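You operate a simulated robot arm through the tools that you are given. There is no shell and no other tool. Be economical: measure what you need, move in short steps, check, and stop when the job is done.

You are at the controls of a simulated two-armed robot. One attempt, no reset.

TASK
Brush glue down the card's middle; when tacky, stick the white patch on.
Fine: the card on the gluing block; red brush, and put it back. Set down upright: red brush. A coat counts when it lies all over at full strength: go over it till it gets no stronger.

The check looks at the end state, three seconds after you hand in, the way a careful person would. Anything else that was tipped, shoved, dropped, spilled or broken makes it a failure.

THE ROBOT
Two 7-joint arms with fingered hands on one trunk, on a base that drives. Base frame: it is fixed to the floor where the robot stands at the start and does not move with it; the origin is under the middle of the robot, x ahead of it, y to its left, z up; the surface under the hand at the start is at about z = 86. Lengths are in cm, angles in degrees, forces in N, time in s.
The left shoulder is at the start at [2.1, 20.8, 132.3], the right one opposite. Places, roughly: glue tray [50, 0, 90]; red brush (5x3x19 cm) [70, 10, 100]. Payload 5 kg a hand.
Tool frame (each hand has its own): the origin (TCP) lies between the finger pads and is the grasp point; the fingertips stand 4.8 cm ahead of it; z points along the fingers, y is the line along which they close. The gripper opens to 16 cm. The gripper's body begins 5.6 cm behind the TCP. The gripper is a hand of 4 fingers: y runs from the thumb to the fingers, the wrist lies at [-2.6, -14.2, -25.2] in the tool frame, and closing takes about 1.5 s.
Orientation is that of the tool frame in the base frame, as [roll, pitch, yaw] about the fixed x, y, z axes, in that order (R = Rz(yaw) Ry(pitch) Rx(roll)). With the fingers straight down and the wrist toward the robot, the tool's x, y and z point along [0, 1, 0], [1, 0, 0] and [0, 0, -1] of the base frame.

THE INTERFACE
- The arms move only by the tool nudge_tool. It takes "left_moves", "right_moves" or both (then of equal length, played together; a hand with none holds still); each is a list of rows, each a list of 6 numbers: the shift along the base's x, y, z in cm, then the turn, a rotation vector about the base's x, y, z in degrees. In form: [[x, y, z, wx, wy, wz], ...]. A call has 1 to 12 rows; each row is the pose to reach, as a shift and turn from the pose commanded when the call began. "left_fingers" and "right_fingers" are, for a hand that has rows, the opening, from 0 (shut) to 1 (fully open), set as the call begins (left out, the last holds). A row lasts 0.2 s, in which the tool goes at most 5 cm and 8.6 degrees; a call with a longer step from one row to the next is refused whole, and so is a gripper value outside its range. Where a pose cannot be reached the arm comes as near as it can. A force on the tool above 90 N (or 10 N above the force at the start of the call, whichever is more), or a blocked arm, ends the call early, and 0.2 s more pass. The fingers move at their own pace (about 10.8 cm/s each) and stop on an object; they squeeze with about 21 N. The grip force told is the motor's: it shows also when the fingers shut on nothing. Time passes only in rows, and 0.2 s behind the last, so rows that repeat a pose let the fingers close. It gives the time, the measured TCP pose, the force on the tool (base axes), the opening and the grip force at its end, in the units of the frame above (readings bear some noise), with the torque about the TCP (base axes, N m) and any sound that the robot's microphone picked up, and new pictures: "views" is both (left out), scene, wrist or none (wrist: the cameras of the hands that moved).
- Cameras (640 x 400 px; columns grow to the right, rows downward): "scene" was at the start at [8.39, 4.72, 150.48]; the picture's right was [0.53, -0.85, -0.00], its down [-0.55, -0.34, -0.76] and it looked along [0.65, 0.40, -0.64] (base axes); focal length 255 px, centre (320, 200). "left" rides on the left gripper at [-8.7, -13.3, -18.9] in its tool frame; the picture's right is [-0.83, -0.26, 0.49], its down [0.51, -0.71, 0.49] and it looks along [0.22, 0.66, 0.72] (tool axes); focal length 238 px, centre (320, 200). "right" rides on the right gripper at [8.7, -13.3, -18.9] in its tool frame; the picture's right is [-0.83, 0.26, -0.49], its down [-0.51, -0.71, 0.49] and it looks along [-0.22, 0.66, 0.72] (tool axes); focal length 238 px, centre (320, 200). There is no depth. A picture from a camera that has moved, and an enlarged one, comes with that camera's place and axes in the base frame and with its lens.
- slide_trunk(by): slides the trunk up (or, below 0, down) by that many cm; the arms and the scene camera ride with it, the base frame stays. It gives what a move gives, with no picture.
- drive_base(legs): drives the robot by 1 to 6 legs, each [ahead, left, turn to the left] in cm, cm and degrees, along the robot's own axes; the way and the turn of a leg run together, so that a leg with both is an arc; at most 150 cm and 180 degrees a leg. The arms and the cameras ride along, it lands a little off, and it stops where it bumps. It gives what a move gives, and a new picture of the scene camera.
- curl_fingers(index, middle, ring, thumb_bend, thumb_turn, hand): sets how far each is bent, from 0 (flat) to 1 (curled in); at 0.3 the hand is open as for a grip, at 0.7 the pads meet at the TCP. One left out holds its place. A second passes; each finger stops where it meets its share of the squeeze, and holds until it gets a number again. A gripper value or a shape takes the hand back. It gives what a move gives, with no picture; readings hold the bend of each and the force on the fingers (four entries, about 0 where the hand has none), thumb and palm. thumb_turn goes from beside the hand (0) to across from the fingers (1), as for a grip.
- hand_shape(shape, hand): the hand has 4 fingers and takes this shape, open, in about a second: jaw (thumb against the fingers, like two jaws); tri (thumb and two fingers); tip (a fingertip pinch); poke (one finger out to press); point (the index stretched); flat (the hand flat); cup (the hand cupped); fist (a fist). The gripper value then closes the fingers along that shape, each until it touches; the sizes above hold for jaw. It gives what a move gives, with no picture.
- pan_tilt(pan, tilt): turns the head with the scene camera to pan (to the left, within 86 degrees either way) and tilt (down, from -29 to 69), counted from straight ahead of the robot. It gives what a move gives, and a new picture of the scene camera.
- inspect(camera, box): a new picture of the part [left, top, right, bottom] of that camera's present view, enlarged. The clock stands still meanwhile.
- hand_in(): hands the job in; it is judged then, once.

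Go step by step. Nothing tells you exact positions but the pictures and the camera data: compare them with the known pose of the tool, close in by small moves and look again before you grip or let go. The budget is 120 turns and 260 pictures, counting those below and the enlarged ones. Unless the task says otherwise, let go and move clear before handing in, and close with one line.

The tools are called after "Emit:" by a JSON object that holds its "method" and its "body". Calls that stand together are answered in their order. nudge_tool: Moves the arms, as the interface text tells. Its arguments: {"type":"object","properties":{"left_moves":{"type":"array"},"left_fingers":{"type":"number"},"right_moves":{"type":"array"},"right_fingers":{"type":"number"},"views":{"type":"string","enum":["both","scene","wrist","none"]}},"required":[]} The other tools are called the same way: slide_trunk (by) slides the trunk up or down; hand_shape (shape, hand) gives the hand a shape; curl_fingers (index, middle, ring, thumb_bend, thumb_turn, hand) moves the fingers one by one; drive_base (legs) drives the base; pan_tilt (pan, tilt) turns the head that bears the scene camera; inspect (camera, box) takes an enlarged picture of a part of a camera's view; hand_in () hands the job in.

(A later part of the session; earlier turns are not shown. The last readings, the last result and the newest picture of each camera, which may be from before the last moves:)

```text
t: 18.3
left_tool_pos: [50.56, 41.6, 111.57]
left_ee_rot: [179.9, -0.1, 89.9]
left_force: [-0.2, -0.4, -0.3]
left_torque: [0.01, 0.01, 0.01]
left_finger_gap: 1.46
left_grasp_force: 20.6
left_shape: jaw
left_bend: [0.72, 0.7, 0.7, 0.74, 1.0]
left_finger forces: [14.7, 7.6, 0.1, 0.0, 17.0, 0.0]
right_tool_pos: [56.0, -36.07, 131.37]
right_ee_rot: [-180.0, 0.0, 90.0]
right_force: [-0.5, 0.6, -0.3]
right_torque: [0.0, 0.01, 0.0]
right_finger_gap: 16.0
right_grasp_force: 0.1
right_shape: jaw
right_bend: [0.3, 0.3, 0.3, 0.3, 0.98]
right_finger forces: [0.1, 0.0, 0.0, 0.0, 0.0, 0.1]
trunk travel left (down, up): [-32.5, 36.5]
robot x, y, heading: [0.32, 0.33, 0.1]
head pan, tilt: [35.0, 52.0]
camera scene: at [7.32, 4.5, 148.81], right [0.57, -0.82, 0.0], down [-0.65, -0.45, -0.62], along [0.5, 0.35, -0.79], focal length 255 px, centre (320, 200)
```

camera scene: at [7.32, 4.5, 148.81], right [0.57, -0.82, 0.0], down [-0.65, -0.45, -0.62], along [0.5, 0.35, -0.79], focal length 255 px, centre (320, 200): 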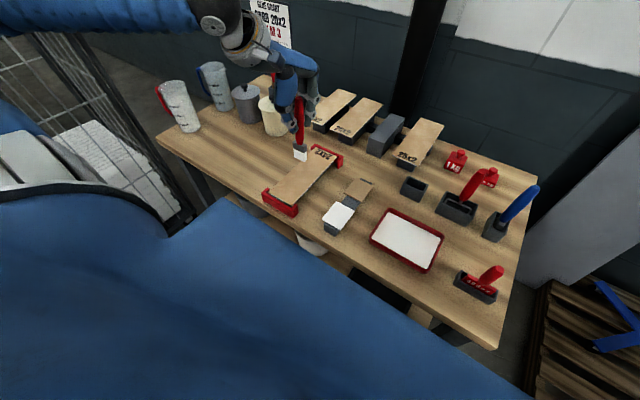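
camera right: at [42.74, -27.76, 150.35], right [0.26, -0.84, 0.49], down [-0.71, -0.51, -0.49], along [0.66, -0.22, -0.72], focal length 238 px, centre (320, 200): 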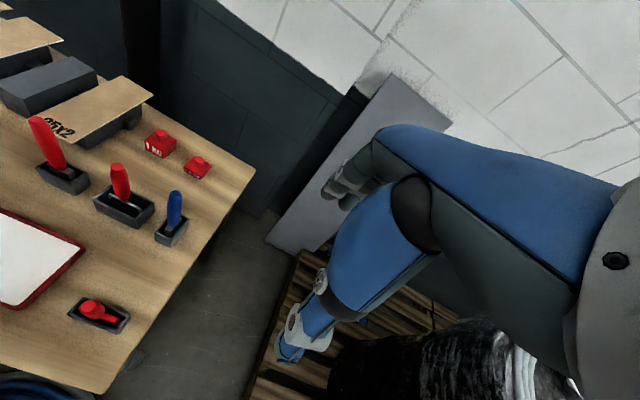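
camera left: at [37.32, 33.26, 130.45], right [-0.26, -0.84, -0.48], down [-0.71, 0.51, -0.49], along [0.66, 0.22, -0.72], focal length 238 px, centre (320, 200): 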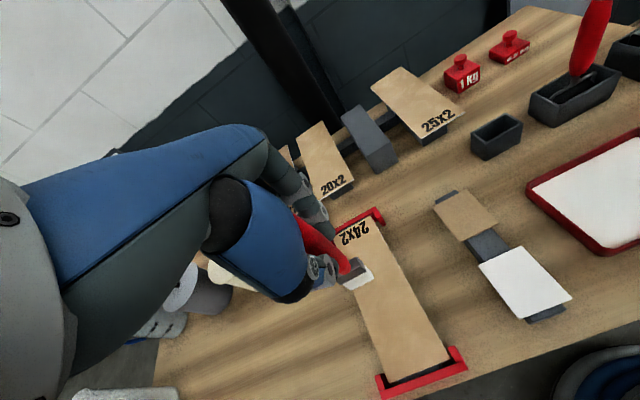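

Emit:
{"method": "inspect", "body": {"camera": "left", "box": [290, 190, 490, 400]}}

Emit:
{"method": "inspect", "body": {"camera": "scene", "box": [240, 110, 390, 240]}}

```text
1.90 times, centred on (390, 295) of left
camera zoom: at [37.34, 32.98, 130.54], right [-0.26, -0.83, -0.49], down [-0.71, 0.51, -0.49], along [0.66, 0.22, -0.72], focal length 454 px, centre (187, 19)
```

zoom: 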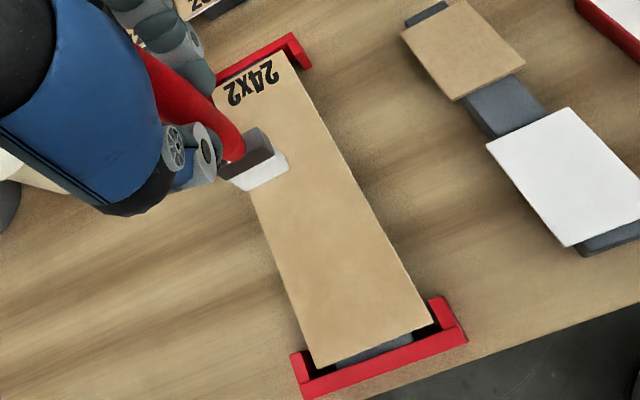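

```text
3.08 times, centred on (315, 175) of scene
camera zoom: at [7.32, 4.5, 148.81], right [0.57, -0.82, 0.0], down [-0.65, -0.45, -0.62], along [0.5, 0.35, -0.79], focal length 784 px, centre (335, 277)
```

zoom: 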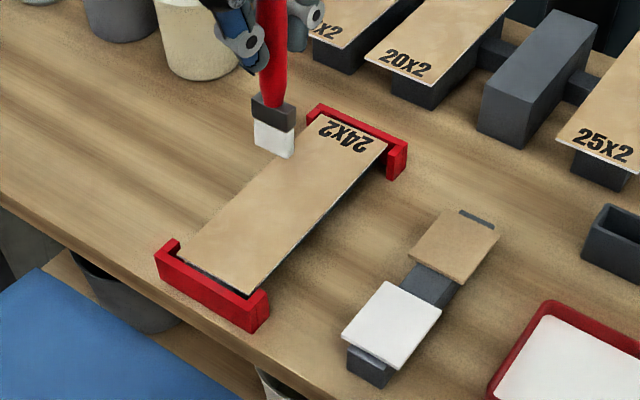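

The card spans x 38.6–62.6, y 36.7–45.5, top z ≈ 90. I set the brush at the near end on the centre line (y ≈ 41.15) and lower gently.

Emit:
{"method": "nudge_tool", "body": {"left_moves": [[-4, -0.4, 0, 0, 0, 0], [-8, -0.4, -1, 0, 0, 0], [-10.2, -0.4, -3, 0, 0, 0], [-10.2, -0.4, -5, 0, 0, 0], [-10.2, -0.4, -5.8, 0, 0, 0], [-10.2, -0.4, -6.2, 0, 0, 0], [-10.2, -0.4, -6.2, 0, 0, 0]]}}

Emit:
{"method": "inspect", "body": {"camera": "scene", "box": [240, 130, 350, 230]}}

Emit:
{"method": "inspect", "body": {"camera": "left", "box": [290, 180, 490, 320]}}

```text
t: 19.9
left_tool_pos: [44.46, 43.93, 105.35]
left_ee_rot: [-179.8, 0.1, 89.8]
left_force: [0.0, 0.1, -0.5]
left_torque: [0.01, 0.0, 0.01]
left_finger_gap: 1.42
left_grasp_force: 21.0
left_shape: jaw
left_bend: [0.72, 0.7, 0.7, 0.74, 1.0]
left_finger forces: [14.6, 7.5, 0.0, 0.0, 17.0, 0.0]
left hand out of reach, approached as far as the arm can: row 2, 3, 4, 5, 6, 7
right_tool_pos: [56.04, -36.1, 131.41]
right_ee_rot: [-180.0, -0.1, 89.9]
right_force: [-0.4, 0.4, -0.5]
right_torque: [0.01, 0.01, 0.01]
right_finger_gap: 16.0
right_grasp_force: 0.1
right_shape: jaw
right_bend: [0.3, 0.3, 0.3, 0.3, 0.98]
right_finger forces: [0.0, 0.2, 0.1, 0.0, 0.0, 0.0]
trunk travel left (down, up): [-32.5, 36.5]
robot x, y, heading: [-0.18, -0.09, 0.1]
head pan, tilt: [35.0, 52.0]
camera scene: at [7.33, 4.51, 148.81], right [0.57, -0.82, 0.0], down [-0.65, -0.45, -0.62], along [0.5, 0.35, -0.79], focal length 255 px, centre (320, 200)
camera left: at [31.38, 35.27, 124.36], right [-0.26, -0.83, -0.48], down [-0.71, 0.51, -0.49], along [0.65, 0.22, -0.72], focal length 238 px, centre (320, 200)
```

scene: 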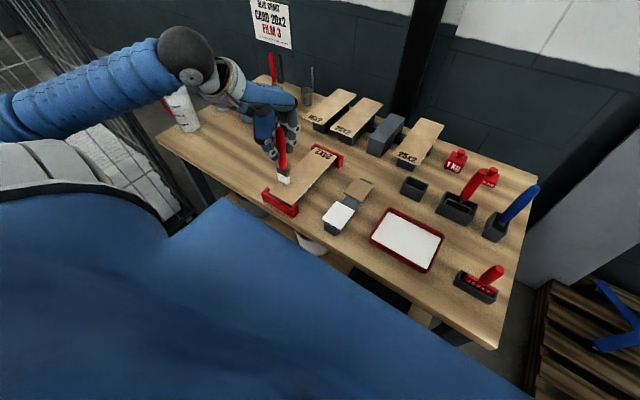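
left: 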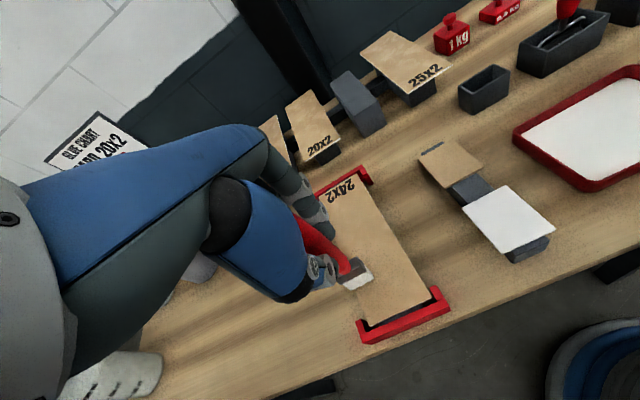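

```text
4.00 times, centred on (295, 180) of scene
camera zoom: at [7.33, 4.51, 148.81], right [0.57, -0.82, 0.0], down [-0.65, -0.45, -0.62], along [0.5, 0.35, -0.79], focal length 1019 px, centre (420, 280)
```

zoom: 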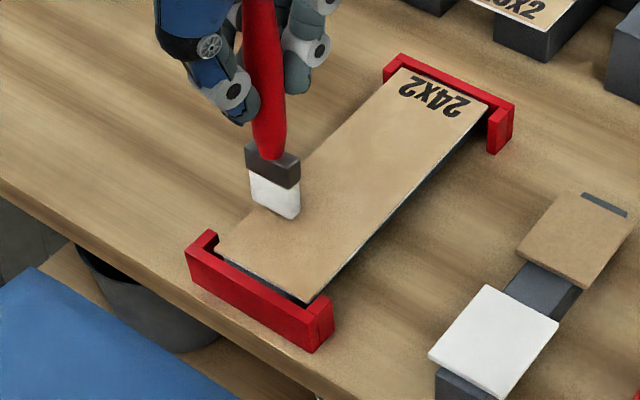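

```text
2.86 times, centred on (390, 250) of left
camera zoom: at [31.38, 35.27, 124.36], right [-0.26, -0.83, -0.48], down [-0.71, 0.51, -0.49], along [0.65, 0.22, -0.72], focal length 681 px, centre (120, 57)
```

zoom: 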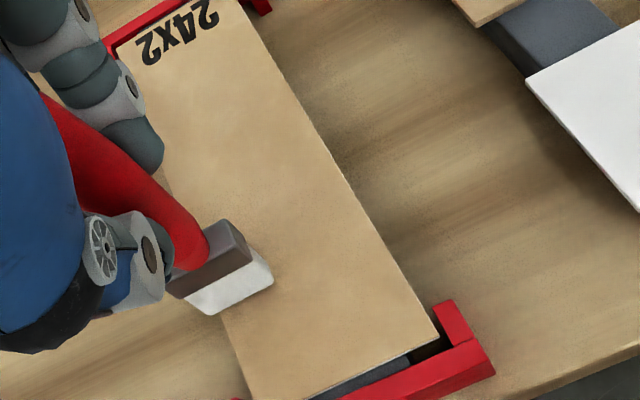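

The near end is too close to the body, so I lift and drive the base back 16 cm.

Emit:
{"method": "nudge_tool", "body": {"left_moves": [[0, 0, 3, 0, 0, 0], [1, -0.5, 6, 0, 0, 0], [2, -1, 8, 0, 0, 0]], "views": "none"}}

Emit:
{"method": "drive_base", "body": {"legs": [[-16, 0, 0]]}}

```text
t: 20.7
left_tool_pos: [46.42, 42.61, 113.5]
left_ee_rot: [180.0, 0.0, 89.9]
left_force: [-0.4, -0.3, -0.9]
left_torque: [0.05, 0.01, 0.02]
left_finger_gap: 1.43
left_grasp_force: 21.1
left_shape: jaw
left_bend: [0.72, 0.7, 0.7, 0.74, 1.0]
left_finger forces: [14.7, 7.6, 0.1, 0.0, 17.3, 0.0]
right_tool_pos: [55.94, -36.14, 131.39]
right_ee_rot: [-180.0, 0.0, 90.0]
right_force: [-0.4, 0.0, 0.0]
right_torque: [0.07, 0.02, 0.01]
right_finger_gap: 15.99
right_grasp_force: 0.0
right_shape: jaw
right_bend: [0.3, 0.3, 0.3, 0.3, 0.98]
right_finger forces: [0.0, 0.0, 0.1, 0.0, 0.0, 0.1]
trunk travel left (down, up): [-32.5, 36.5]
robot x, y, heading: [-0.01, 0.01, -0.2]
head pan, tilt: [35.0, 52.0]
```

```text
t: 22.1
left_tool_pos: [30.31, 42.82, 113.48]
left_ee_rot: [179.9, 0.1, 90.0]
left_force: [-1.1, -0.5, -0.3]
left_torque: [0.01, -0.11, 0.03]
left_finger_gap: 1.45
left_grasp_force: 20.9
left_shape: jaw
left_bend: [0.72, 0.7, 0.7, 0.74, 1.0]
left_finger forces: [14.7, 7.6, 0.1, 0.0, 17.3, 0.0]
right_tool_pos: [39.98, -36.08, 131.48]
right_ee_rot: [180.0, -0.1, 90.2]
right_force: [-1.7, -0.2, 1.1]
right_torque: [0.0, -0.13, -0.03]
right_finger_gap: 15.98
right_grasp_force: 0.0
right_shape: jaw
right_bend: [0.3, 0.3, 0.3, 0.3, 0.98]
right_finger forces: [0.0, 0.0, 0.1, 0.0, 0.0, 0.1]
trunk travel left (down, up): [-32.5, 36.5]
robot x, y, heading: [-15.8, 0.21, 0.3]
head pan, tilt: [35.0, 52.0]
camera scene: at [-8.84, 4.51, 148.82], right [0.57, -0.82, 0.0], down [-0.64, -0.45, -0.62], along [0.5, 0.35, -0.79], focal length 255 px, centre (320, 200)
```

scene: 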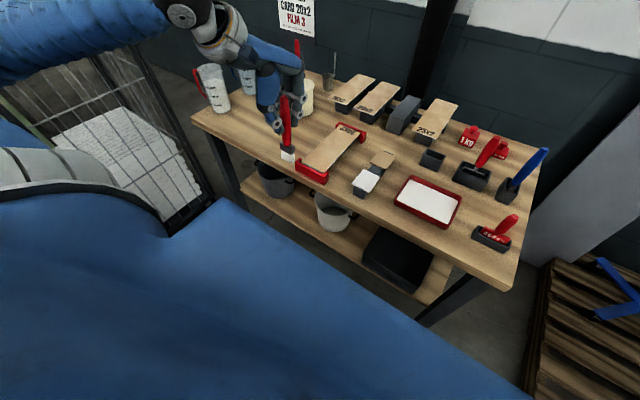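

Emit:
{"method": "nudge_tool", "body": {"left_moves": [[4, -0.8, -1, 0, 0, 0], [8, -1.6, -3, 0, 0, 0], [10, -1.6, -6, 0, 0, 0], [10, -1.6, -7.5, 0, 0, 0], [10, -1.6, -8, 0, 0, 0], [10, -1.6, -8, 0, 0, 0]]}}

Emit:
{"method": "inspect", "body": {"camera": "left", "box": [290, 180, 490, 320]}}

Emit:
{"method": "inspect", "body": {"camera": "scene", "box": [260, 100, 400, 200]}}

```text
t: 23.5
left_tool_pos: [40.58, 41.18, 105.4]
left_ee_rot: [-180.0, -0.1, 90.1]
left_force: [0.3, -0.1, -0.7]
left_torque: [-0.01, -0.03, -0.02]
left_finger_gap: 1.41
left_grasp_force: 21.8
left_shape: jaw
left_bend: [0.72, 0.7, 0.7, 0.74, 1.0]
left_finger forces: [14.7, 7.5, 0.0, 0.1, 17.2, 0.0]
right_tool_pos: [40.08, -36.0, 131.57]
right_ee_rot: [-180.0, -0.1, 90.1]
right_force: [0.2, 0.8, 0.6]
right_torque: [0.01, 0.0, -0.01]
right_finger_gap: 15.97
right_grasp_force: 0.1
right_shape: jaw
right_bend: [0.3, 0.3, 0.3, 0.3, 0.98]
right_finger forces: [0.0, 0.1, 0.1, 0.0, 0.0, 0.0]
trunk travel left (down, up): [-32.5, 36.5]
robot x, y, heading: [-15.92, 0.25, 0.4]
head pan, tilt: [35.0, 52.0]
camera scene: at [-8.66, 4.52, 148.81], right [0.57, -0.82, 0.0], down [-0.65, -0.45, -0.62], along [0.5, 0.35, -0.79], focal length 255 px, centre (320, 200)
camera left: at [27.24, 32.55, 124.35], right [-0.26, -0.83, -0.49], down [-0.71, 0.51, -0.49], along [0.66, 0.22, -0.72], focal length 238 px, centre (320, 200)
```

scene: 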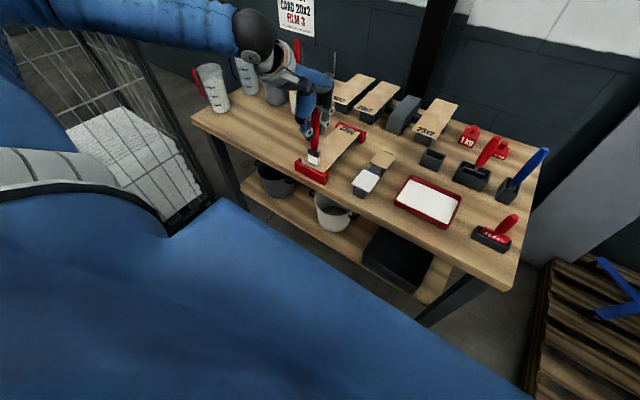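
left: 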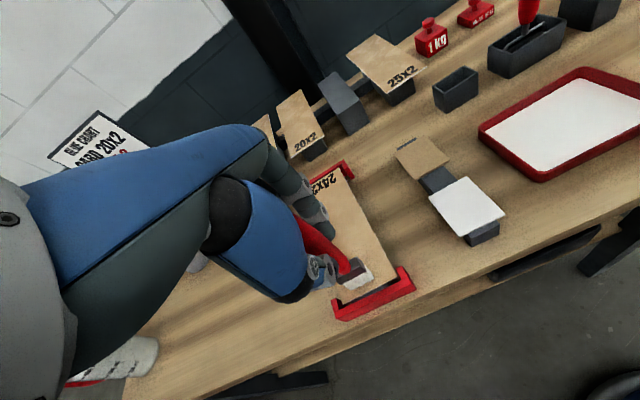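

```text
2.86 times, centred on (390, 250) of left
camera zoom: at [27.24, 32.55, 124.35], right [-0.26, -0.83, -0.49], down [-0.71, 0.51, -0.49], along [0.66, 0.22, -0.72], focal length 681 px, centre (120, 57)
```

zoom: 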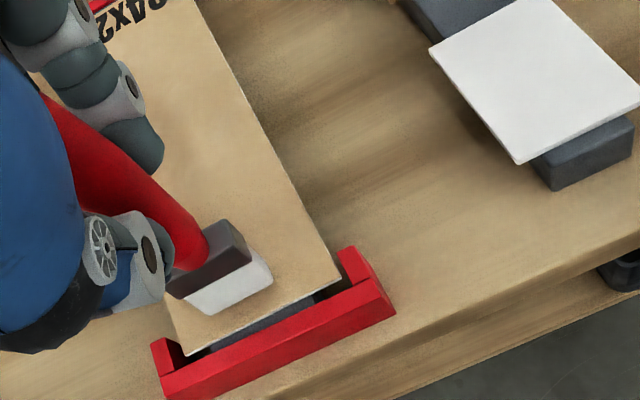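

```text
4.00 times, centred on (330, 150) of scene
camera zoom: at [-8.66, 4.52, 148.81], right [0.57, -0.82, 0.0], down [-0.65, -0.45, -0.62], along [0.5, 0.35, -0.79], focal length 1019 px, centre (280, 400)
```

zoom: 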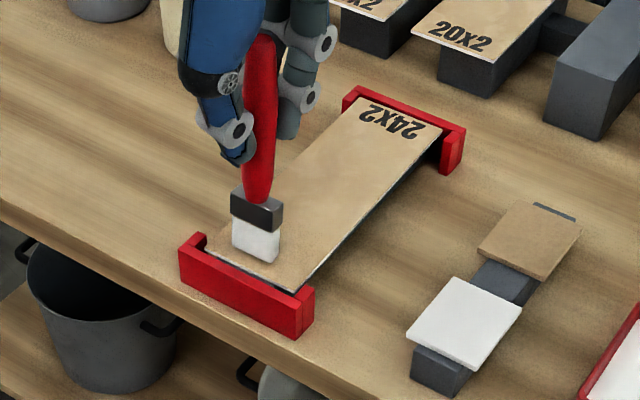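

Emit:
{"method": "nudge_tool", "body": {"left_moves": [[0, -0.15, -0.2, 0, 0, 0], [0, -0.15, -0.4, 0, 0, 0], [0, -0.15, -0.6, 0, 0, 0], [0, -0.15, -0.8, 0, 0, 0]], "views": "none"}}

Emit:
{"method": "inspect", "body": {"camera": "left", "box": [290, 180, 490, 320]}}

```text
t: 24.5
left_tool_pos: [40.44, 40.95, 105.07]
left_ee_rot: [179.5, 0.1, 90.0]
left_force: [-0.7, 5.6, 24.9]
left_torque: [0.16, -0.04, 0.02]
left_finger_gap: 1.5
left_grasp_force: 21.7
left_shape: jaw
left_bend: [0.72, 0.7, 0.7, 0.74, 1.0]
left_finger forces: [15.4, 10.8, 0.0, 0.1, 22.8, 0.1]
right_tool_pos: [39.91, -36.06, 131.59]
right_ee_rot: [179.9, 0.0, 90.1]
right_force: [0.3, -0.3, -0.3]
right_torque: [0.0, -0.03, 0.03]
right_finger_gap: 15.96
right_grasp_force: 0.1
right_shape: jaw
right_bend: [0.3, 0.3, 0.3, 0.3, 0.98]
right_finger forces: [0.0, 0.0, 0.1, 0.1, 0.0, 0.0]
trunk travel left (down, up): [-32.5, 36.5]
robot x, y, heading: [-16.04, -0.18, 0.2]
head pan, tilt: [35.0, 52.0]
```

```text
2.86 times, centred on (390, 250) of left
camera zoom: at [27.15, 32.38, 123.81], right [-0.26, -0.83, -0.49], down [-0.71, 0.51, -0.49], along [0.66, 0.22, -0.72], focal length 681 px, centre (120, 57)
```

zoom: 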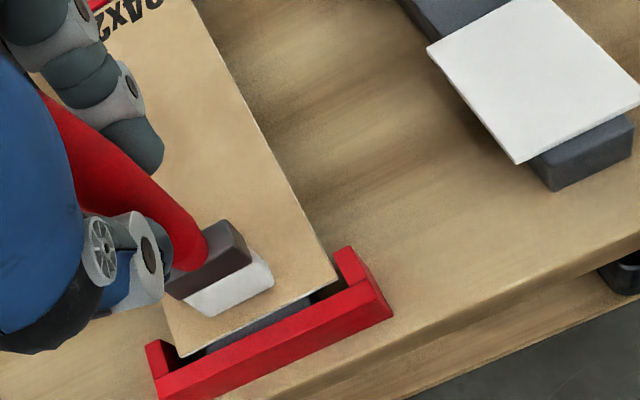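

Contact at TCP z ≈ 105.2, pressing a bit hard; I ease off and draw the first stroke along the card.

Emit:
{"method": "nudge_tool", "body": {"left_moves": [[0, 0, 0.35, 0, 0, 0], [1.5, 0, 0.35, 0, 0, 0], [3.5, 0, 0.35, 0, 0, 0], [5.5, 0, 0.35, 0, 0, 0], [7.5, 0, 0.35, 0, 0, 0], [9.5, 0, 0.35, 0, 0, 0], [11.5, 0, 0.35, 0, 0, 0], [13.5, 0, 0.35, 0, 0, 0], [15.5, 0, 0.35, 0, 0, 0], [17.5, 0, 0.35, 0, 0, 0], [19.5, 0, 0.35, 0, 0, 0], [20.3, 0, 0.35, 0, 0, 0]]}}

Emit:
{"method": "inspect", "body": {"camera": "left", "box": [290, 180, 490, 400]}}

Emit:
{"method": "inspect", "body": {"camera": "scene", "box": [260, 100, 400, 200]}}

```text
t: 27.1
left_tool_pos: [60.76, 40.99, 104.86]
left_ee_rot: [-180.0, 0.1, 90.0]
left_force: [0.1, -0.1, 0.2]
left_torque: [-0.04, 0.0, -0.01]
left_finger_gap: 1.42
left_grasp_force: 20.9
left_shape: jaw
left_bend: [0.72, 0.7, 0.7, 0.75, 1.0]
left_finger forces: [14.7, 7.4, 0.1, 0.1, 16.9, 0.1]
right_tool_pos: [40.17, -36.19, 131.57]
right_ee_rot: [179.9, -0.1, 90.2]
right_force: [-0.1, 0.2, 0.0]
right_torque: [0.03, 0.0, -0.04]
right_finger_gap: 15.96
right_grasp_force: 0.0
right_shape: jaw
right_bend: [0.3, 0.3, 0.3, 0.3, 0.98]
right_finger forces: [0.1, 0.0, 0.0, 0.0, 0.1, 0.0]
trunk travel left (down, up): [-32.5, 36.5]
robot x, y, heading: [-15.83, 0.13, -0.0]
head pan, tilt: [35.0, 52.0]
camera scene: at [-8.64, 4.52, 148.81], right [0.57, -0.82, 0.0], down [-0.65, -0.45, -0.62], along [0.5, 0.35, -0.79], focal length 255 px, centre (320, 200)
camera left: at [47.53, 32.41, 123.86], right [-0.26, -0.83, -0.49], down [-0.71, 0.51, -0.49], along [0.66, 0.22, -0.72], focal length 238 px, centre (320, 200)
```

scene: 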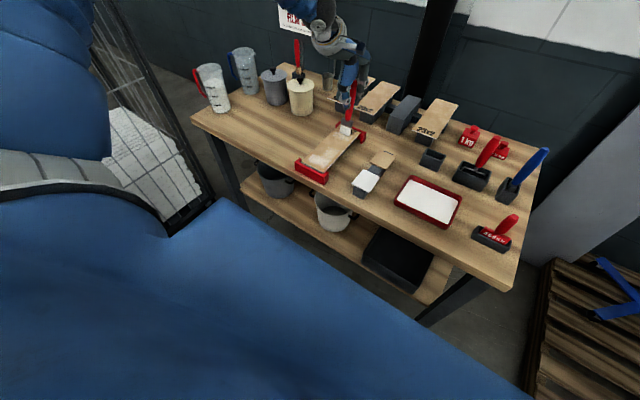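
left: 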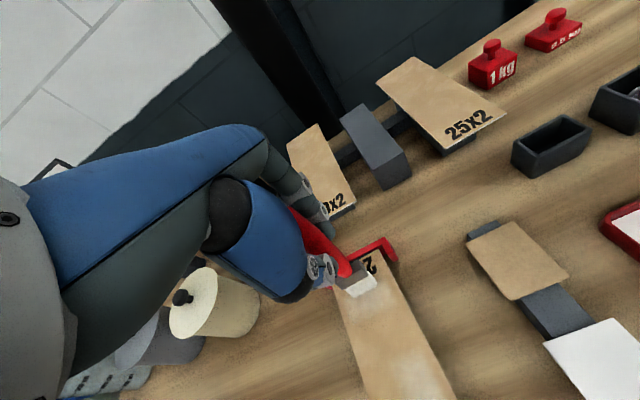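

```text
1.82 times, centred on (390, 290) of left
camera zoom: at [47.53, 32.41, 123.86], right [-0.26, -0.83, -0.49], down [-0.71, 0.51, -0.49], along [0.66, 0.22, -0.72], focal length 433 px, centre (193, 36)
```

zoom: 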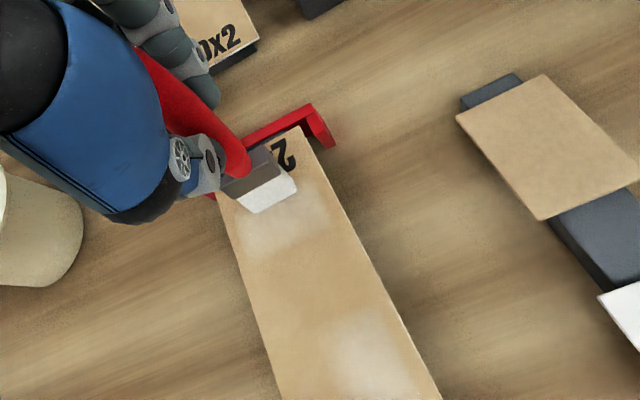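

```text
4.00 times, centred on (330, 150) of scene
camera zoom: at [-8.64, 4.52, 148.81], right [0.57, -0.82, 0.0], down [-0.65, -0.45, -0.62], along [0.5, 0.35, -0.79], focal length 1019 px, centre (280, 400)
```

zoom: 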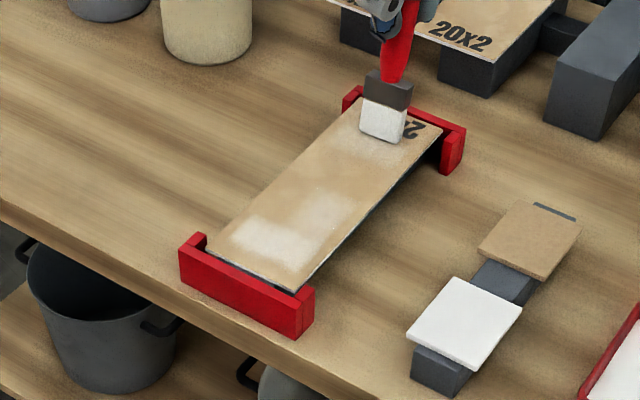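

The stroke was light and patchy. I press down a little more and stroke back.

Emit:
{"method": "nudge_tool", "body": {"left_moves": [[0, 0, -0.2, 0, 0, 0], [0, 0, -0.4, 0, 0, 0], [0, 0, -0.4, 0, 0, 0]], "views": "none"}}

```text
t: 27.9
left_tool_pos: [60.7, 41.03, 104.86]
left_ee_rot: [179.7, 0.0, 89.9]
left_force: [0.5, 2.4, 15.9]
left_torque: [0.08, -0.04, 0.0]
left_finger_gap: 1.47
left_grasp_force: 20.9
left_shape: jaw
left_bend: [0.72, 0.7, 0.7, 0.75, 1.0]
left_finger forces: [15.8, 9.1, 0.1, 0.1, 21.1, 0.0]
right_tool_pos: [40.05, -36.13, 131.6]
right_ee_rot: [179.9, 0.0, 90.1]
right_force: [-0.8, -0.1, -0.5]
right_torque: [0.04, 0.02, -0.02]
right_finger_gap: 15.96
right_grasp_force: 0.1
right_shape: jaw
right_bend: [0.3, 0.3, 0.3, 0.3, 0.98]
right_finger forces: [0.0, 0.0, 0.0, 0.1, 0.0, 0.1]
trunk travel left (down, up): [-32.5, 36.5]
robot x, y, heading: [-15.68, -0.12, -0.2]
head pan, tilt: [35.0, 52.0]
```

Emit:
{"method": "nudge_tool", "body": {"left_moves": [[-1, 0, 0.1, 0, 0, 0], [-3, 0, 0.1, 0, 0, 0], [-5, 0, 0.1, 0, 0, 0], [-7, 0, 0.1, 0, 0, 0], [-9, 0, 0.1, 0, 0, 0], [-11, 0, 0.1, 0, 0, 0], [-13, 0, 0.1, 0, 0, 0], [-15, 0, 0.1, 0, 0, 0], [-17, 0, 0.1, 0, 0, 0], [-19, 0, 0.1, 0, 0, 0], [-20.3, 0, 0.1, 0, 0, 0]], "views": "none"}}

Emit:
{"method": "inspect", "body": {"camera": "scene", "box": [260, 100, 400, 200]}}

Emit:
{"method": "inspect", "body": {"camera": "left", "box": [290, 180, 490, 320]}}

```text
t: 30.3
left_tool_pos: [40.52, 41.03, 104.71]
left_ee_rot: [-180.0, 0.0, 90.0]
left_force: [1.1, 0.1, 4.6]
left_torque: [-0.04, -0.38, -0.03]
left_finger_gap: 1.4
left_grasp_force: 20.6
left_shape: jaw
left_bend: [0.72, 0.71, 0.7, 0.74, 1.0]
left_finger forces: [18.5, 8.7, 0.0, 0.0, 17.6, 0.0]
right_tool_pos: [40.13, -36.01, 131.49]
right_ee_rot: [-179.9, 0.0, 90.0]
right_force: [0.2, 0.3, -0.6]
right_torque: [-0.01, -0.03, 0.02]
right_finger_gap: 15.97
right_grasp_force: 0.1
right_shape: jaw
right_bend: [0.3, 0.3, 0.3, 0.3, 0.98]
right_finger forces: [0.1, 0.1, 0.0, 0.1, 0.1, 0.0]
trunk travel left (down, up): [-32.5, 36.5]
robot x, y, heading: [-15.76, 0.06, 0.2]
head pan, tilt: [35.0, 52.0]
```

```text
4.00 times, centred on (330, 150) of scene
camera zoom: at [-8.68, 4.52, 148.81], right [0.57, -0.82, 0.0], down [-0.65, -0.45, -0.62], along [0.5, 0.35, -0.79], focal length 1019 px, centre (280, 400)
```

zoom: 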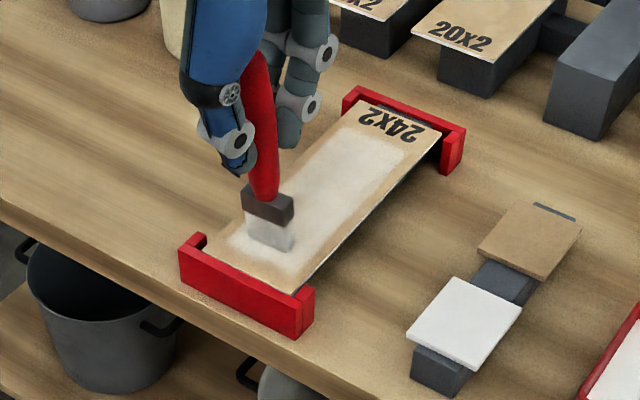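

```text
2.86 times, centred on (390, 250) of left
camera zoom: at [27.18, 32.44, 123.59], right [-0.26, -0.83, -0.49], down [-0.71, 0.51, -0.49], along [0.66, 0.22, -0.72], focal length 681 px, centre (120, 57)
```

zoom: 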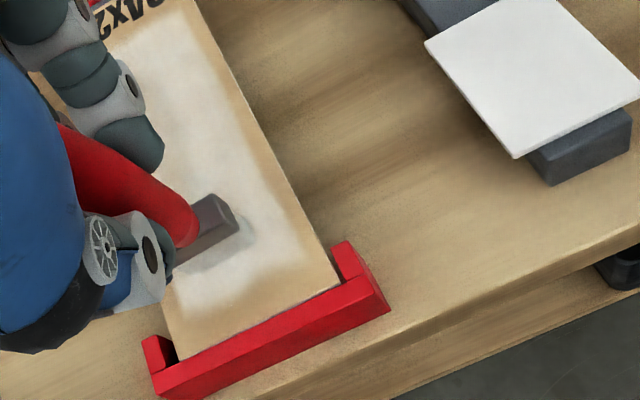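

A good coat is forming. I continue with a forward and back stroke.

Emit:
{"method": "nudge_tool", "body": {"left_moves": [[-0.3, 0, 0, 0, 0, 0], [1.5, 0, 0, 0, 0, 0], [3.5, 0, 0, 0, 0, 0], [5.5, 0, 0, 0, 0, 0], [7.5, 0, 0, 0, 0, 0], [9.5, 0, 0, 0, 0, 0], [11.5, 0, 0, 0, 0, 0], [13.5, 0, 0, 0, 0, 0], [15.5, 0, 0, 0, 0, 0], [17.5, 0, 0, 0, 0, 0], [19.5, 0, 0, 0, 0, 0], [20.5, 0, 0, 0, 0, 0]], "views": "none"}}

Emit:
{"method": "inspect", "body": {"camera": "scene", "box": [260, 100, 400, 200]}}

Emit:
{"method": "inspect", "body": {"camera": "left", "box": [290, 180, 490, 400]}}

```text
t: 32.9
left_tool_pos: [61.13, 41.02, 104.77]
left_ee_rot: [-179.9, 0.1, 90.0]
left_force: [-0.4, 0.0, -0.7]
left_torque: [-0.02, 0.01, -0.02]
left_finger_gap: 1.44
left_grasp_force: 20.8
left_shape: jaw
left_bend: [0.72, 0.7, 0.7, 0.75, 1.0]
left_finger forces: [16.4, 8.7, 0.0, 0.1, 17.5, 0.1]
right_tool_pos: [40.16, -35.98, 131.5]
right_ee_rot: [-180.0, -0.1, 90.1]
right_force: [-0.3, -0.1, 0.2]
right_torque: [0.04, 0.02, 0.0]
right_finger_gap: 15.98
right_grasp_force: 0.1
right_shape: jaw
right_bend: [0.3, 0.3, 0.3, 0.3, 0.98]
right_finger forces: [0.1, 0.1, 0.0, 0.0, 0.0, 0.0]
trunk travel left (down, up): [-32.5, 36.5]
robot x, y, heading: [-15.78, -0.01, 0.2]
head pan, tilt: [35.0, 52.0]
```

```text
4.00 times, centred on (330, 150) of scene
camera zoom: at [-8.61, 4.51, 148.8], right [0.57, -0.82, 0.0], down [-0.65, -0.45, -0.62], along [0.5, 0.35, -0.79], focal length 1019 px, centre (280, 400)
```

zoom: 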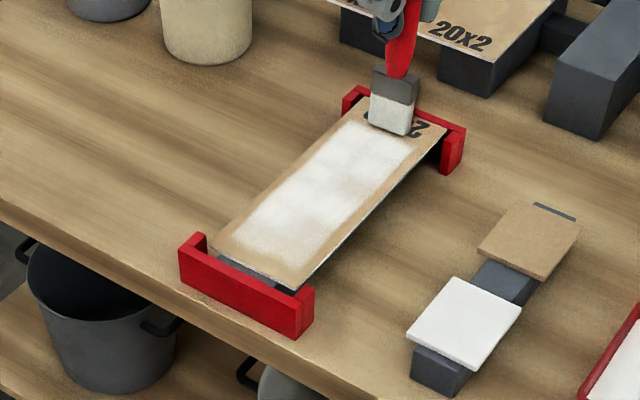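

```text
1.82 times, centred on (390, 290) of left
camera zoom: at [47.83, 32.39, 123.66], right [-0.26, -0.83, -0.49], down [-0.71, 0.51, -0.49], along [0.66, 0.22, -0.72], focal length 433 px, centre (193, 36)
```

zoom: 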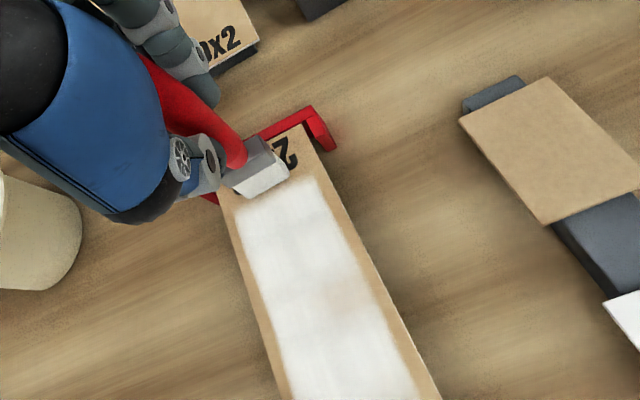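

Emit:
{"method": "nudge_tool", "body": {"left_moves": [[-0.3, -0.3, -0.2, 0, 0, 0], [-0.3, -0.3, -0.35, 0, 0, 0], [-2, -0.3, -0.3, 0, 0, 0], [-4, -0.3, -0.25, 0, 0, 0], [-6, -0.3, -0.2, 0, 0, 0], [-8, -0.3, -0.2, 0, 0, 0], [-10, -0.3, -0.2, 0, 0, 0], [-12, -0.3, -0.2, 0, 0, 0], [-14, -0.3, -0.2, 0, 0, 0], [-16, -0.3, -0.2, 0, 0, 0], [-18, -0.3, -0.2, 0, 0, 0], [-20, -0.3, -0.2, 0, 0, 0]], "views": "none"}}

Emit:
{"method": "nudge_tool", "body": {"left_moves": [[-1, 0, 0, 0, 0, 0], [-1.5, 0, 0, 0, 0, 0], [-1.5, 0, -0.1, 0, 0, 0]], "views": "none"}}

Emit:
{"method": "inspect", "body": {"camera": "scene", "box": [260, 100, 400, 200]}}

Emit:
{"method": "inspect", "body": {"camera": "left", "box": [290, 180, 490, 320]}}

```text
t: 35.5
left_tool_pos: [41.05, 40.69, 104.51]
left_ee_rot: [-180.0, 0.0, 89.9]
left_force: [0.0, 1.0, 1.9]
left_torque: [-0.02, -0.2, 0.0]
left_finger_gap: 1.38
left_grasp_force: 21.0
left_shape: jaw
left_bend: [0.72, 0.71, 0.7, 0.74, 1.0]
left_finger forces: [16.6, 8.5, 0.0, 0.0, 16.6, 0.0]
right_tool_pos: [40.05, -36.06, 131.64]
right_ee_rot: [179.9, -0.1, 90.1]
right_force: [-0.3, 0.2, 0.3]
right_torque: [-0.03, -0.05, -0.01]
right_finger_gap: 15.97
right_grasp_force: 0.1
right_shape: jaw
right_bend: [0.3, 0.3, 0.3, 0.3, 0.98]
right_finger forces: [0.1, 0.0, 0.1, 0.1, 0.0, 0.1]
trunk travel left (down, up): [-32.5, 36.5]
robot x, y, heading: [-15.97, -0.21, -0.2]
head pan, tilt: [35.0, 52.0]
```

```text
t: 36.3
left_tool_pos: [39.48, 40.58, 104.34]
left_ee_rot: [179.9, 0.0, 90.0]
left_force: [0.3, -0.8, 7.3]
left_torque: [-0.05, -0.18, 0.0]
left_finger_gap: 1.42
left_grasp_force: 21.2
left_shape: jaw
left_bend: [0.72, 0.71, 0.7, 0.74, 1.0]
left_finger forces: [17.4, 8.6, 0.1, 0.1, 17.3, 0.0]
right_tool_pos: [40.03, -36.21, 131.63]
right_ee_rot: [-180.0, 0.0, 90.1]
right_force: [0.9, 0.5, 0.2]
right_torque: [-0.02, 0.04, 0.0]
right_finger_gap: 15.97
right_grasp_force: 0.0
right_shape: jaw
right_bend: [0.3, 0.3, 0.3, 0.3, 0.98]
right_finger forces: [0.1, 0.0, 0.0, 0.0, 0.0, 0.1]
trunk travel left (down, up): [-32.5, 36.5]
robot x, y, heading: [-16.0, -0.03, 0.1]
head pan, tilt: [35.0, 52.0]
```

```text
4.00 times, centred on (330, 150) of scene
camera zoom: at [-8.71, 4.51, 148.82], right [0.57, -0.82, 0.0], down [-0.64, -0.45, -0.62], along [0.5, 0.35, -0.79], focal length 1019 px, centre (280, 400)
```

zoom: 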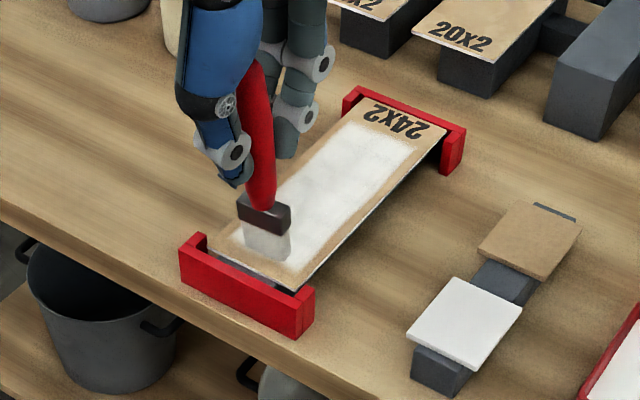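

```text
2.86 times, centred on (390, 250) of left
camera zoom: at [26.18, 32.09, 123.4], right [-0.26, -0.83, -0.49], down [-0.71, 0.51, -0.49], along [0.66, 0.22, -0.72], focal length 681 px, centre (120, 57)
```

zoom: 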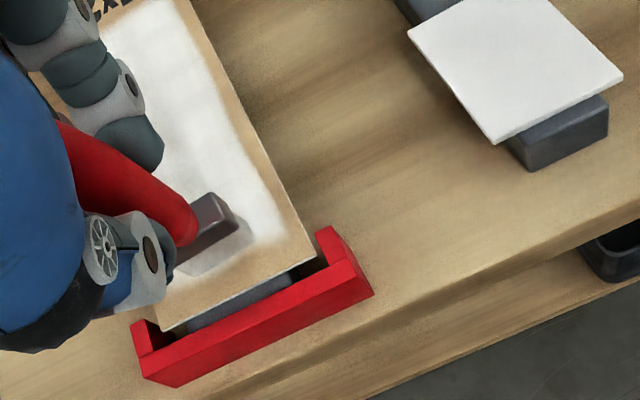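

Emit:
{"method": "nudge_tool", "body": {"left_moves": [[0, 0, 2, 0, 0, 0], [0, 0, 5, 0, 0, 0], [4, -3, 8, 0, 0, 0], [8, -7, 8, 0, 0, 0], [10, -11, 8, 0, 0, 0]], "views": "wrist"}}

Emit:
{"method": "inspect", "body": {"camera": "scene", "box": [270, 100, 410, 200]}}

Emit:
{"method": "inspect", "body": {"camera": "left", "box": [180, 180, 440, 400]}}

```text
refused: row 3 steps farther than a row can; nothing moved
```

```text
4.00 times, centred on (340, 150) of scene
camera zoom: at [-8.71, 4.51, 148.82], right [0.57, -0.82, 0.0], down [-0.64, -0.45, -0.62], along [0.5, 0.35, -0.79], focal length 1019 px, centre (240, 400)
```

zoom: 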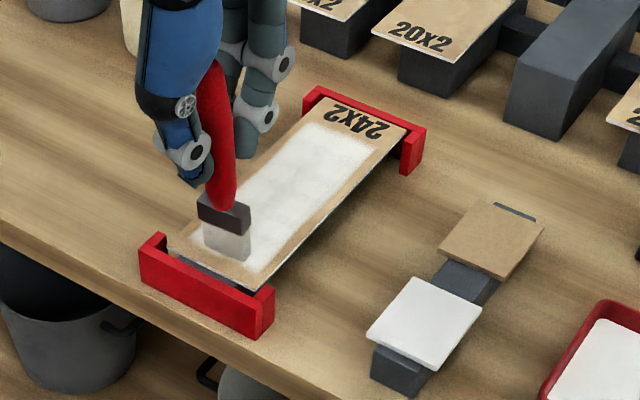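

```text
1.82 times, centred on (310, 290) of left
camera zoom: at [26.18, 32.09, 123.4], right [-0.26, -0.83, -0.49], down [-0.71, 0.51, -0.49], along [0.66, 0.22, -0.72], focal length 433 px, centre (338, 36)
```

zoom: 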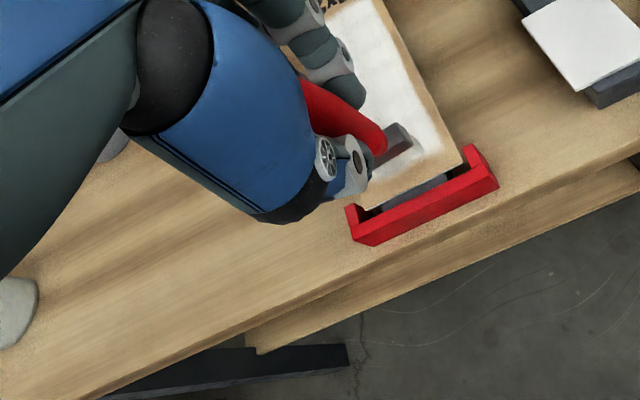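

I lift and go back to the tray to reload.

Emit:
{"method": "nudge_tool", "body": {"left_moves": [[0, 0, 3, 0, 0, 0], [0.5, -1, 7, 0, 0, 0], [1.5, -5, 8, 0, 0, 0], [3, -9, 8, 0, 0, 0], [4.5, -13.5, 8, 0, 0, 0], [6, -18, 8, 0, 0, 0], [7.5, -22.5, 8, 0, 0, 0], [9, -27, 8, 0, 0, 0], [10, -31.5, 8, 0, 0, 0], [10.5, -35.5, 8, 0, 0, 0], [10.5, -35.5, 8, 0, 0, 0]]}}

Emit:
{"method": "inspect", "body": {"camera": "scene", "box": [280, 100, 380, 200]}}

Emit:
{"method": "inspect", "body": {"camera": "left", "box": [160, 200, 460, 400]}}

```text
t: 38.7
left_tool_pos: [50.12, 5.42, 112.36]
left_ee_rot: [-180.0, 0.2, 90.1]
left_force: [-0.2, 1.0, -0.3]
left_torque: [-0.13, 0.02, -0.02]
left_finger_gap: 1.37
left_grasp_force: 21.3
left_shape: jaw
left_bend: [0.72, 0.71, 0.7, 0.74, 1.0]
left_finger forces: [15.5, 8.0, 0.0, 0.0, 16.5, 0.0]
right_tool_pos: [40.06, -35.95, 131.47]
right_ee_rot: [180.0, 0.1, 90.1]
right_force: [-0.1, 1.2, -0.5]
right_torque: [-0.19, 0.05, -0.03]
right_finger_gap: 15.97
right_grasp_force: 0.0
right_shape: jaw
right_bend: [0.3, 0.3, 0.3, 0.3, 0.98]
right_finger forces: [0.1, 0.0, 0.0, 0.0, 0.0, 0.0]
trunk travel left (down, up): [-32.5, 36.5]
robot x, y, heading: [-15.64, -0.25, -0.0]
head pan, tilt: [35.0, 52.0]
camera scene: at [-8.61, 4.72, 148.8], right [0.57, -0.82, 0.0], down [-0.65, -0.45, -0.61], along [0.5, 0.35, -0.79], focal length 255 px, centre (320, 200)
camera left: at [36.83, -3.23, 131.31], right [-0.26, -0.84, -0.48], down [-0.71, 0.5, -0.49], along [0.66, 0.22, -0.72], focal length 238 px, centre (320, 200)
```

scene: 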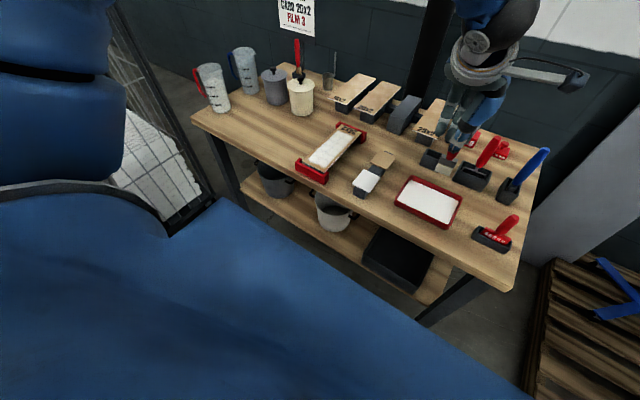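
left: 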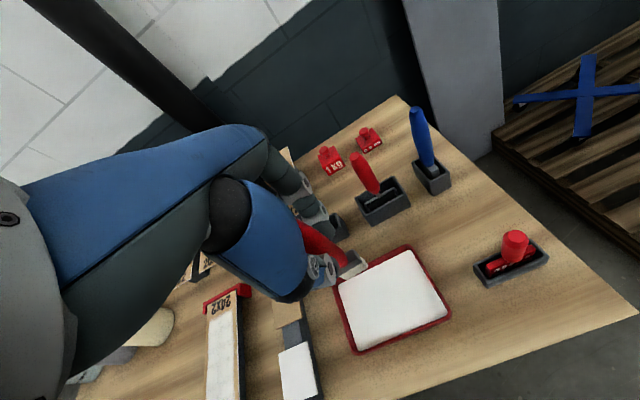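

```text
4.00 times, centred on (330, 150) of scene
camera zoom: at [-8.61, 4.72, 148.8], right [0.57, -0.82, 0.0], down [-0.65, -0.45, -0.61], along [0.5, 0.35, -0.79], focal length 1019 px, centre (280, 400)
```

zoom: 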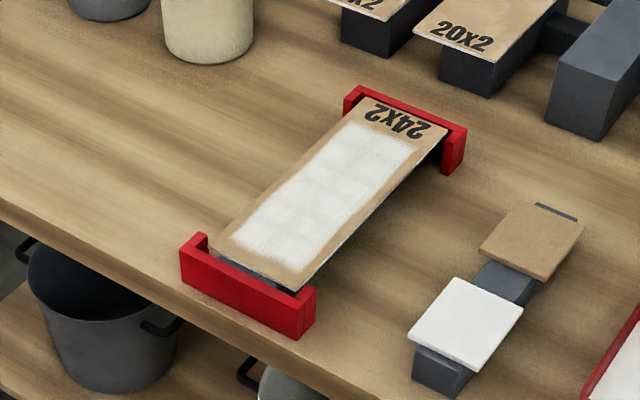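

```text
2.00 times, centred on (310, 300) of left
camera zoom: at [36.83, -3.23, 131.31], right [-0.26, -0.84, -0.48], down [-0.71, 0.5, -0.49], along [0.66, 0.22, -0.72], focal length 477 px, centre (340, 0)
```

zoom: 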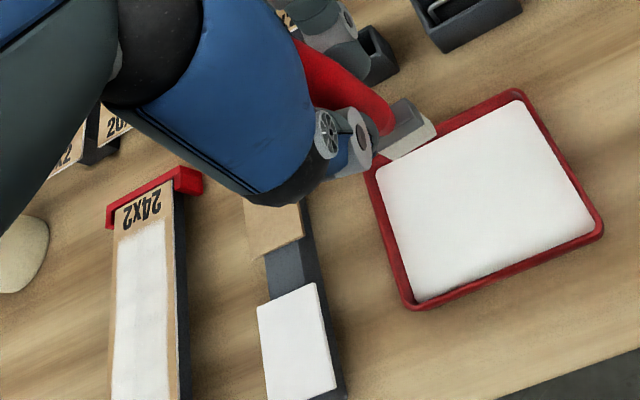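

The coat lies evenly. I dip again to add strength and extend the ends.

Emit:
{"method": "nudge_tool", "body": {"left_moves": [[0, 0, -4, 0, 0, 0], [0, 0, -8, 0, 0, 0], [0, 0, -10.3, 0, 0, 0], [0, 0, -10.8, 0, 0, 0], [0, 0, -11.1, 0, 0, 0], [0, 0, -11.1, 0, 0, 0]], "views": "none"}}

Emit:
{"method": "inspect", "body": {"camera": "left", "box": [300, 220, 420, 310]}}

```text
t: 40.1
left_tool_pos: [49.91, 5.28, 101.3]
left_ee_rot: [179.9, 0.0, 90.0]
left_force: [0.7, -0.7, 0.1]
left_torque: [0.02, 0.01, 0.03]
left_finger_gap: 1.43
left_grasp_force: 21.1
left_shape: jaw
left_bend: [0.72, 0.71, 0.7, 0.74, 1.0]
left_finger forces: [15.5, 7.8, 0.1, 0.1, 16.3, 0.0]
right_tool_pos: [40.13, -36.12, 131.44]
right_ee_rot: [180.0, 0.0, 90.1]
right_force: [0.0, 0.2, -0.3]
right_torque: [0.0, 0.01, 0.02]
right_finger_gap: 15.96
right_grasp_force: 0.1
right_shape: jaw
right_bend: [0.3, 0.3, 0.3, 0.3, 0.98]
right_finger forces: [0.0, 0.0, 0.0, 0.0, 0.0, 0.0]
trunk travel left (down, up): [-32.5, 36.5]
robot x, y, heading: [-15.57, -0.25, 0.2]
head pan, tilt: [35.0, 52.0]
```

```text
4.44 times, centred on (360, 265) of left
camera zoom: at [36.74, -3.47, 120.23], right [-0.26, -0.83, -0.49], down [-0.71, 0.51, -0.49], along [0.66, 0.22, -0.72], focal length 1059 px, centre (142, -89)
```

zoom: 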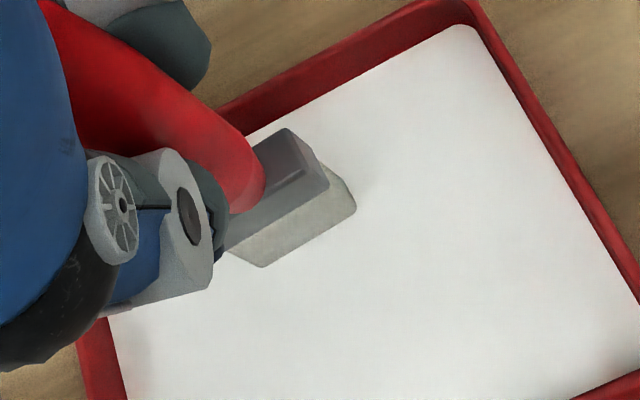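

Emit:
{"method": "nudge_tool", "body": {"left_moves": [[0, 0, -0.2, 0, 0, 0], [0, 0, -0.4, 0, 0, 0], [0, 0, -0.5, 0, 0, 0], [0, 0, -0.5, 0, 0, 0]], "views": "none"}}

Emit:
{"method": "inspect", "body": {"camera": "left", "box": [300, 220, 420, 310]}}

```text
t: 41.1
left_tool_pos: [49.92, 5.19, 101.04]
left_ee_rot: [179.8, 0.1, 90.0]
left_force: [1.4, 4.0, 28.0]
left_torque: [0.06, -0.26, 0.06]
left_finger_gap: 1.47
left_grasp_force: 21.1
left_shape: jaw
left_bend: [0.72, 0.71, 0.7, 0.74, 1.0]
left_finger forces: [20.3, 11.5, 0.0, 0.0, 20.7, 0.0]
right_tool_pos: [39.89, -36.07, 131.62]
right_ee_rot: [-180.0, 0.0, 90.2]
right_force: [-0.1, 0.3, -0.4]
right_torque: [0.02, 0.01, 0.01]
right_finger_gap: 15.98
right_grasp_force: 0.0
right_shape: jaw
right_bend: [0.3, 0.3, 0.3, 0.3, 0.98]
right_finger forces: [0.0, 0.0, 0.1, 0.0, 0.0, 0.0]
trunk travel left (down, up): [-32.5, 36.5]
robot x, y, heading: [-16.3, 0.01, 0.3]
head pan, tilt: [35.0, 52.0]
```

```text
4.44 times, centred on (360, 265) of left
camera zoom: at [36.67, -3.41, 119.89], right [-0.26, -0.83, -0.49], down [-0.71, 0.51, -0.49], along [0.66, 0.22, -0.72], focal length 1059 px, centre (142, -89)
```

zoom: 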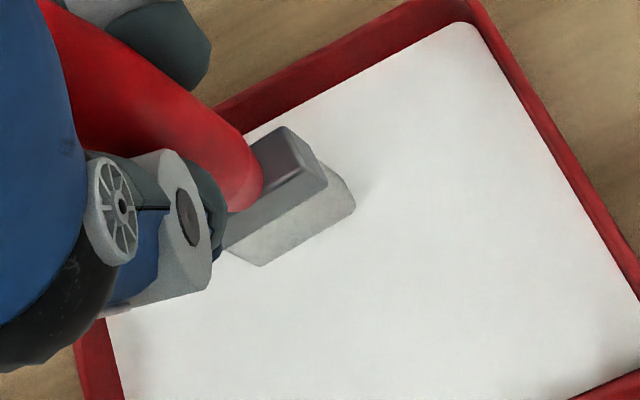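

Emit:
{"method": "nudge_tool", "body": {"left_moves": [[0, 0, 2, 0, 0, 0], [0, 0, 6.5, 0, 0, 0], [0, 1, 11, 0, 0, 0], [1.5, 5, 11, 0, 0, 0], [3, 9.5, 11, 0, 0, 0], [4.5, 14, 11, 0, 0, 0], [6, 18.5, 11, 0, 0, 0], [7.5, 23, 11, 0, 0, 0], [9, 27.5, 11, 0, 0, 0], [10, 32, 11, 0, 0, 0], [10.7, 35.7, 11, 0, 0, 0], [10.7, 35.7, 8, 0, 0, 0]], "views": "wrist"}}

Emit:
{"method": "inspect", "body": {"camera": "left", "box": [290, 180, 490, 400]}}

```text
t: 43.7
left_tool_pos: [60.97, 40.77, 108.89]
left_ee_rot: [-180.0, -0.1, 90.0]
left_force: [1.5, -0.9, 0.0]
left_torque: [0.18, 0.18, 0.02]
left_finger_gap: 1.42
left_grasp_force: 20.8
left_shape: jaw
left_bend: [0.72, 0.71, 0.7, 0.74, 1.0]
left_finger forces: [15.9, 8.4, 0.0, 0.0, 16.1, 0.1]
right_tool_pos: [40.29, -36.18, 131.38]
right_ee_rot: [-180.0, -0.1, 89.9]
right_force: [1.9, -0.9, -0.2]
right_torque: [0.16, 0.13, 0.03]
right_finger_gap: 15.96
right_grasp_force: 0.2
right_shape: jaw
right_bend: [0.3, 0.3, 0.3, 0.3, 0.98]
right_finger forces: [0.1, 0.0, 0.0, 0.1, 0.1, 0.0]
trunk travel left (down, up): [-32.5, 36.5]
robot x, y, heading: [-16.02, -0.18, 0.4]
head pan, tilt: [35.0, 52.0]
camera left: at [47.66, 32.14, 127.71], right [-0.26, -0.83, -0.49], down [-0.71, 0.51, -0.49], along [0.66, 0.22, -0.72], focal length 238 px, centre (320, 200)
```

left: 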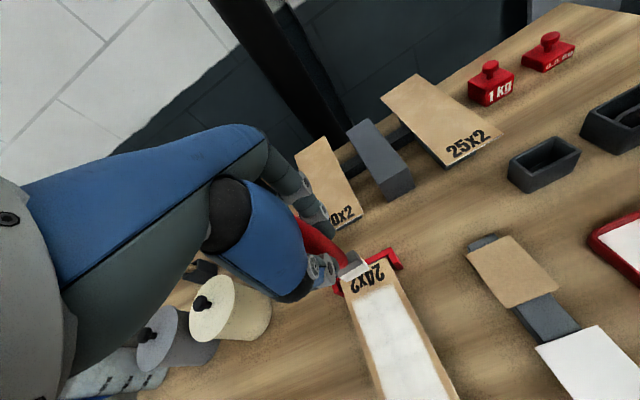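

```text
1.82 times, centred on (390, 290) of left
camera zoom: at [47.66, 32.14, 127.71], right [-0.26, -0.83, -0.49], down [-0.71, 0.51, -0.49], along [0.66, 0.22, -0.72], focal length 433 px, centre (193, 36)
```

zoom: 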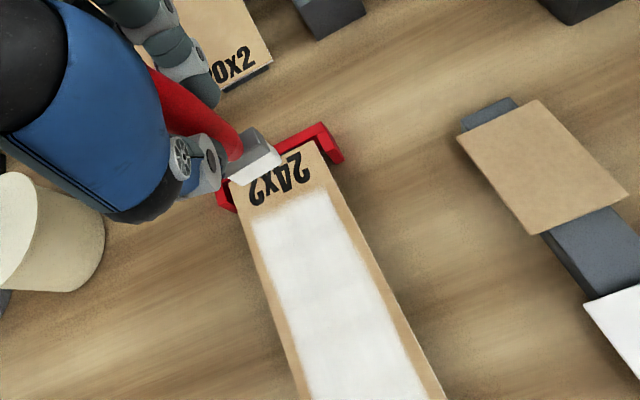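

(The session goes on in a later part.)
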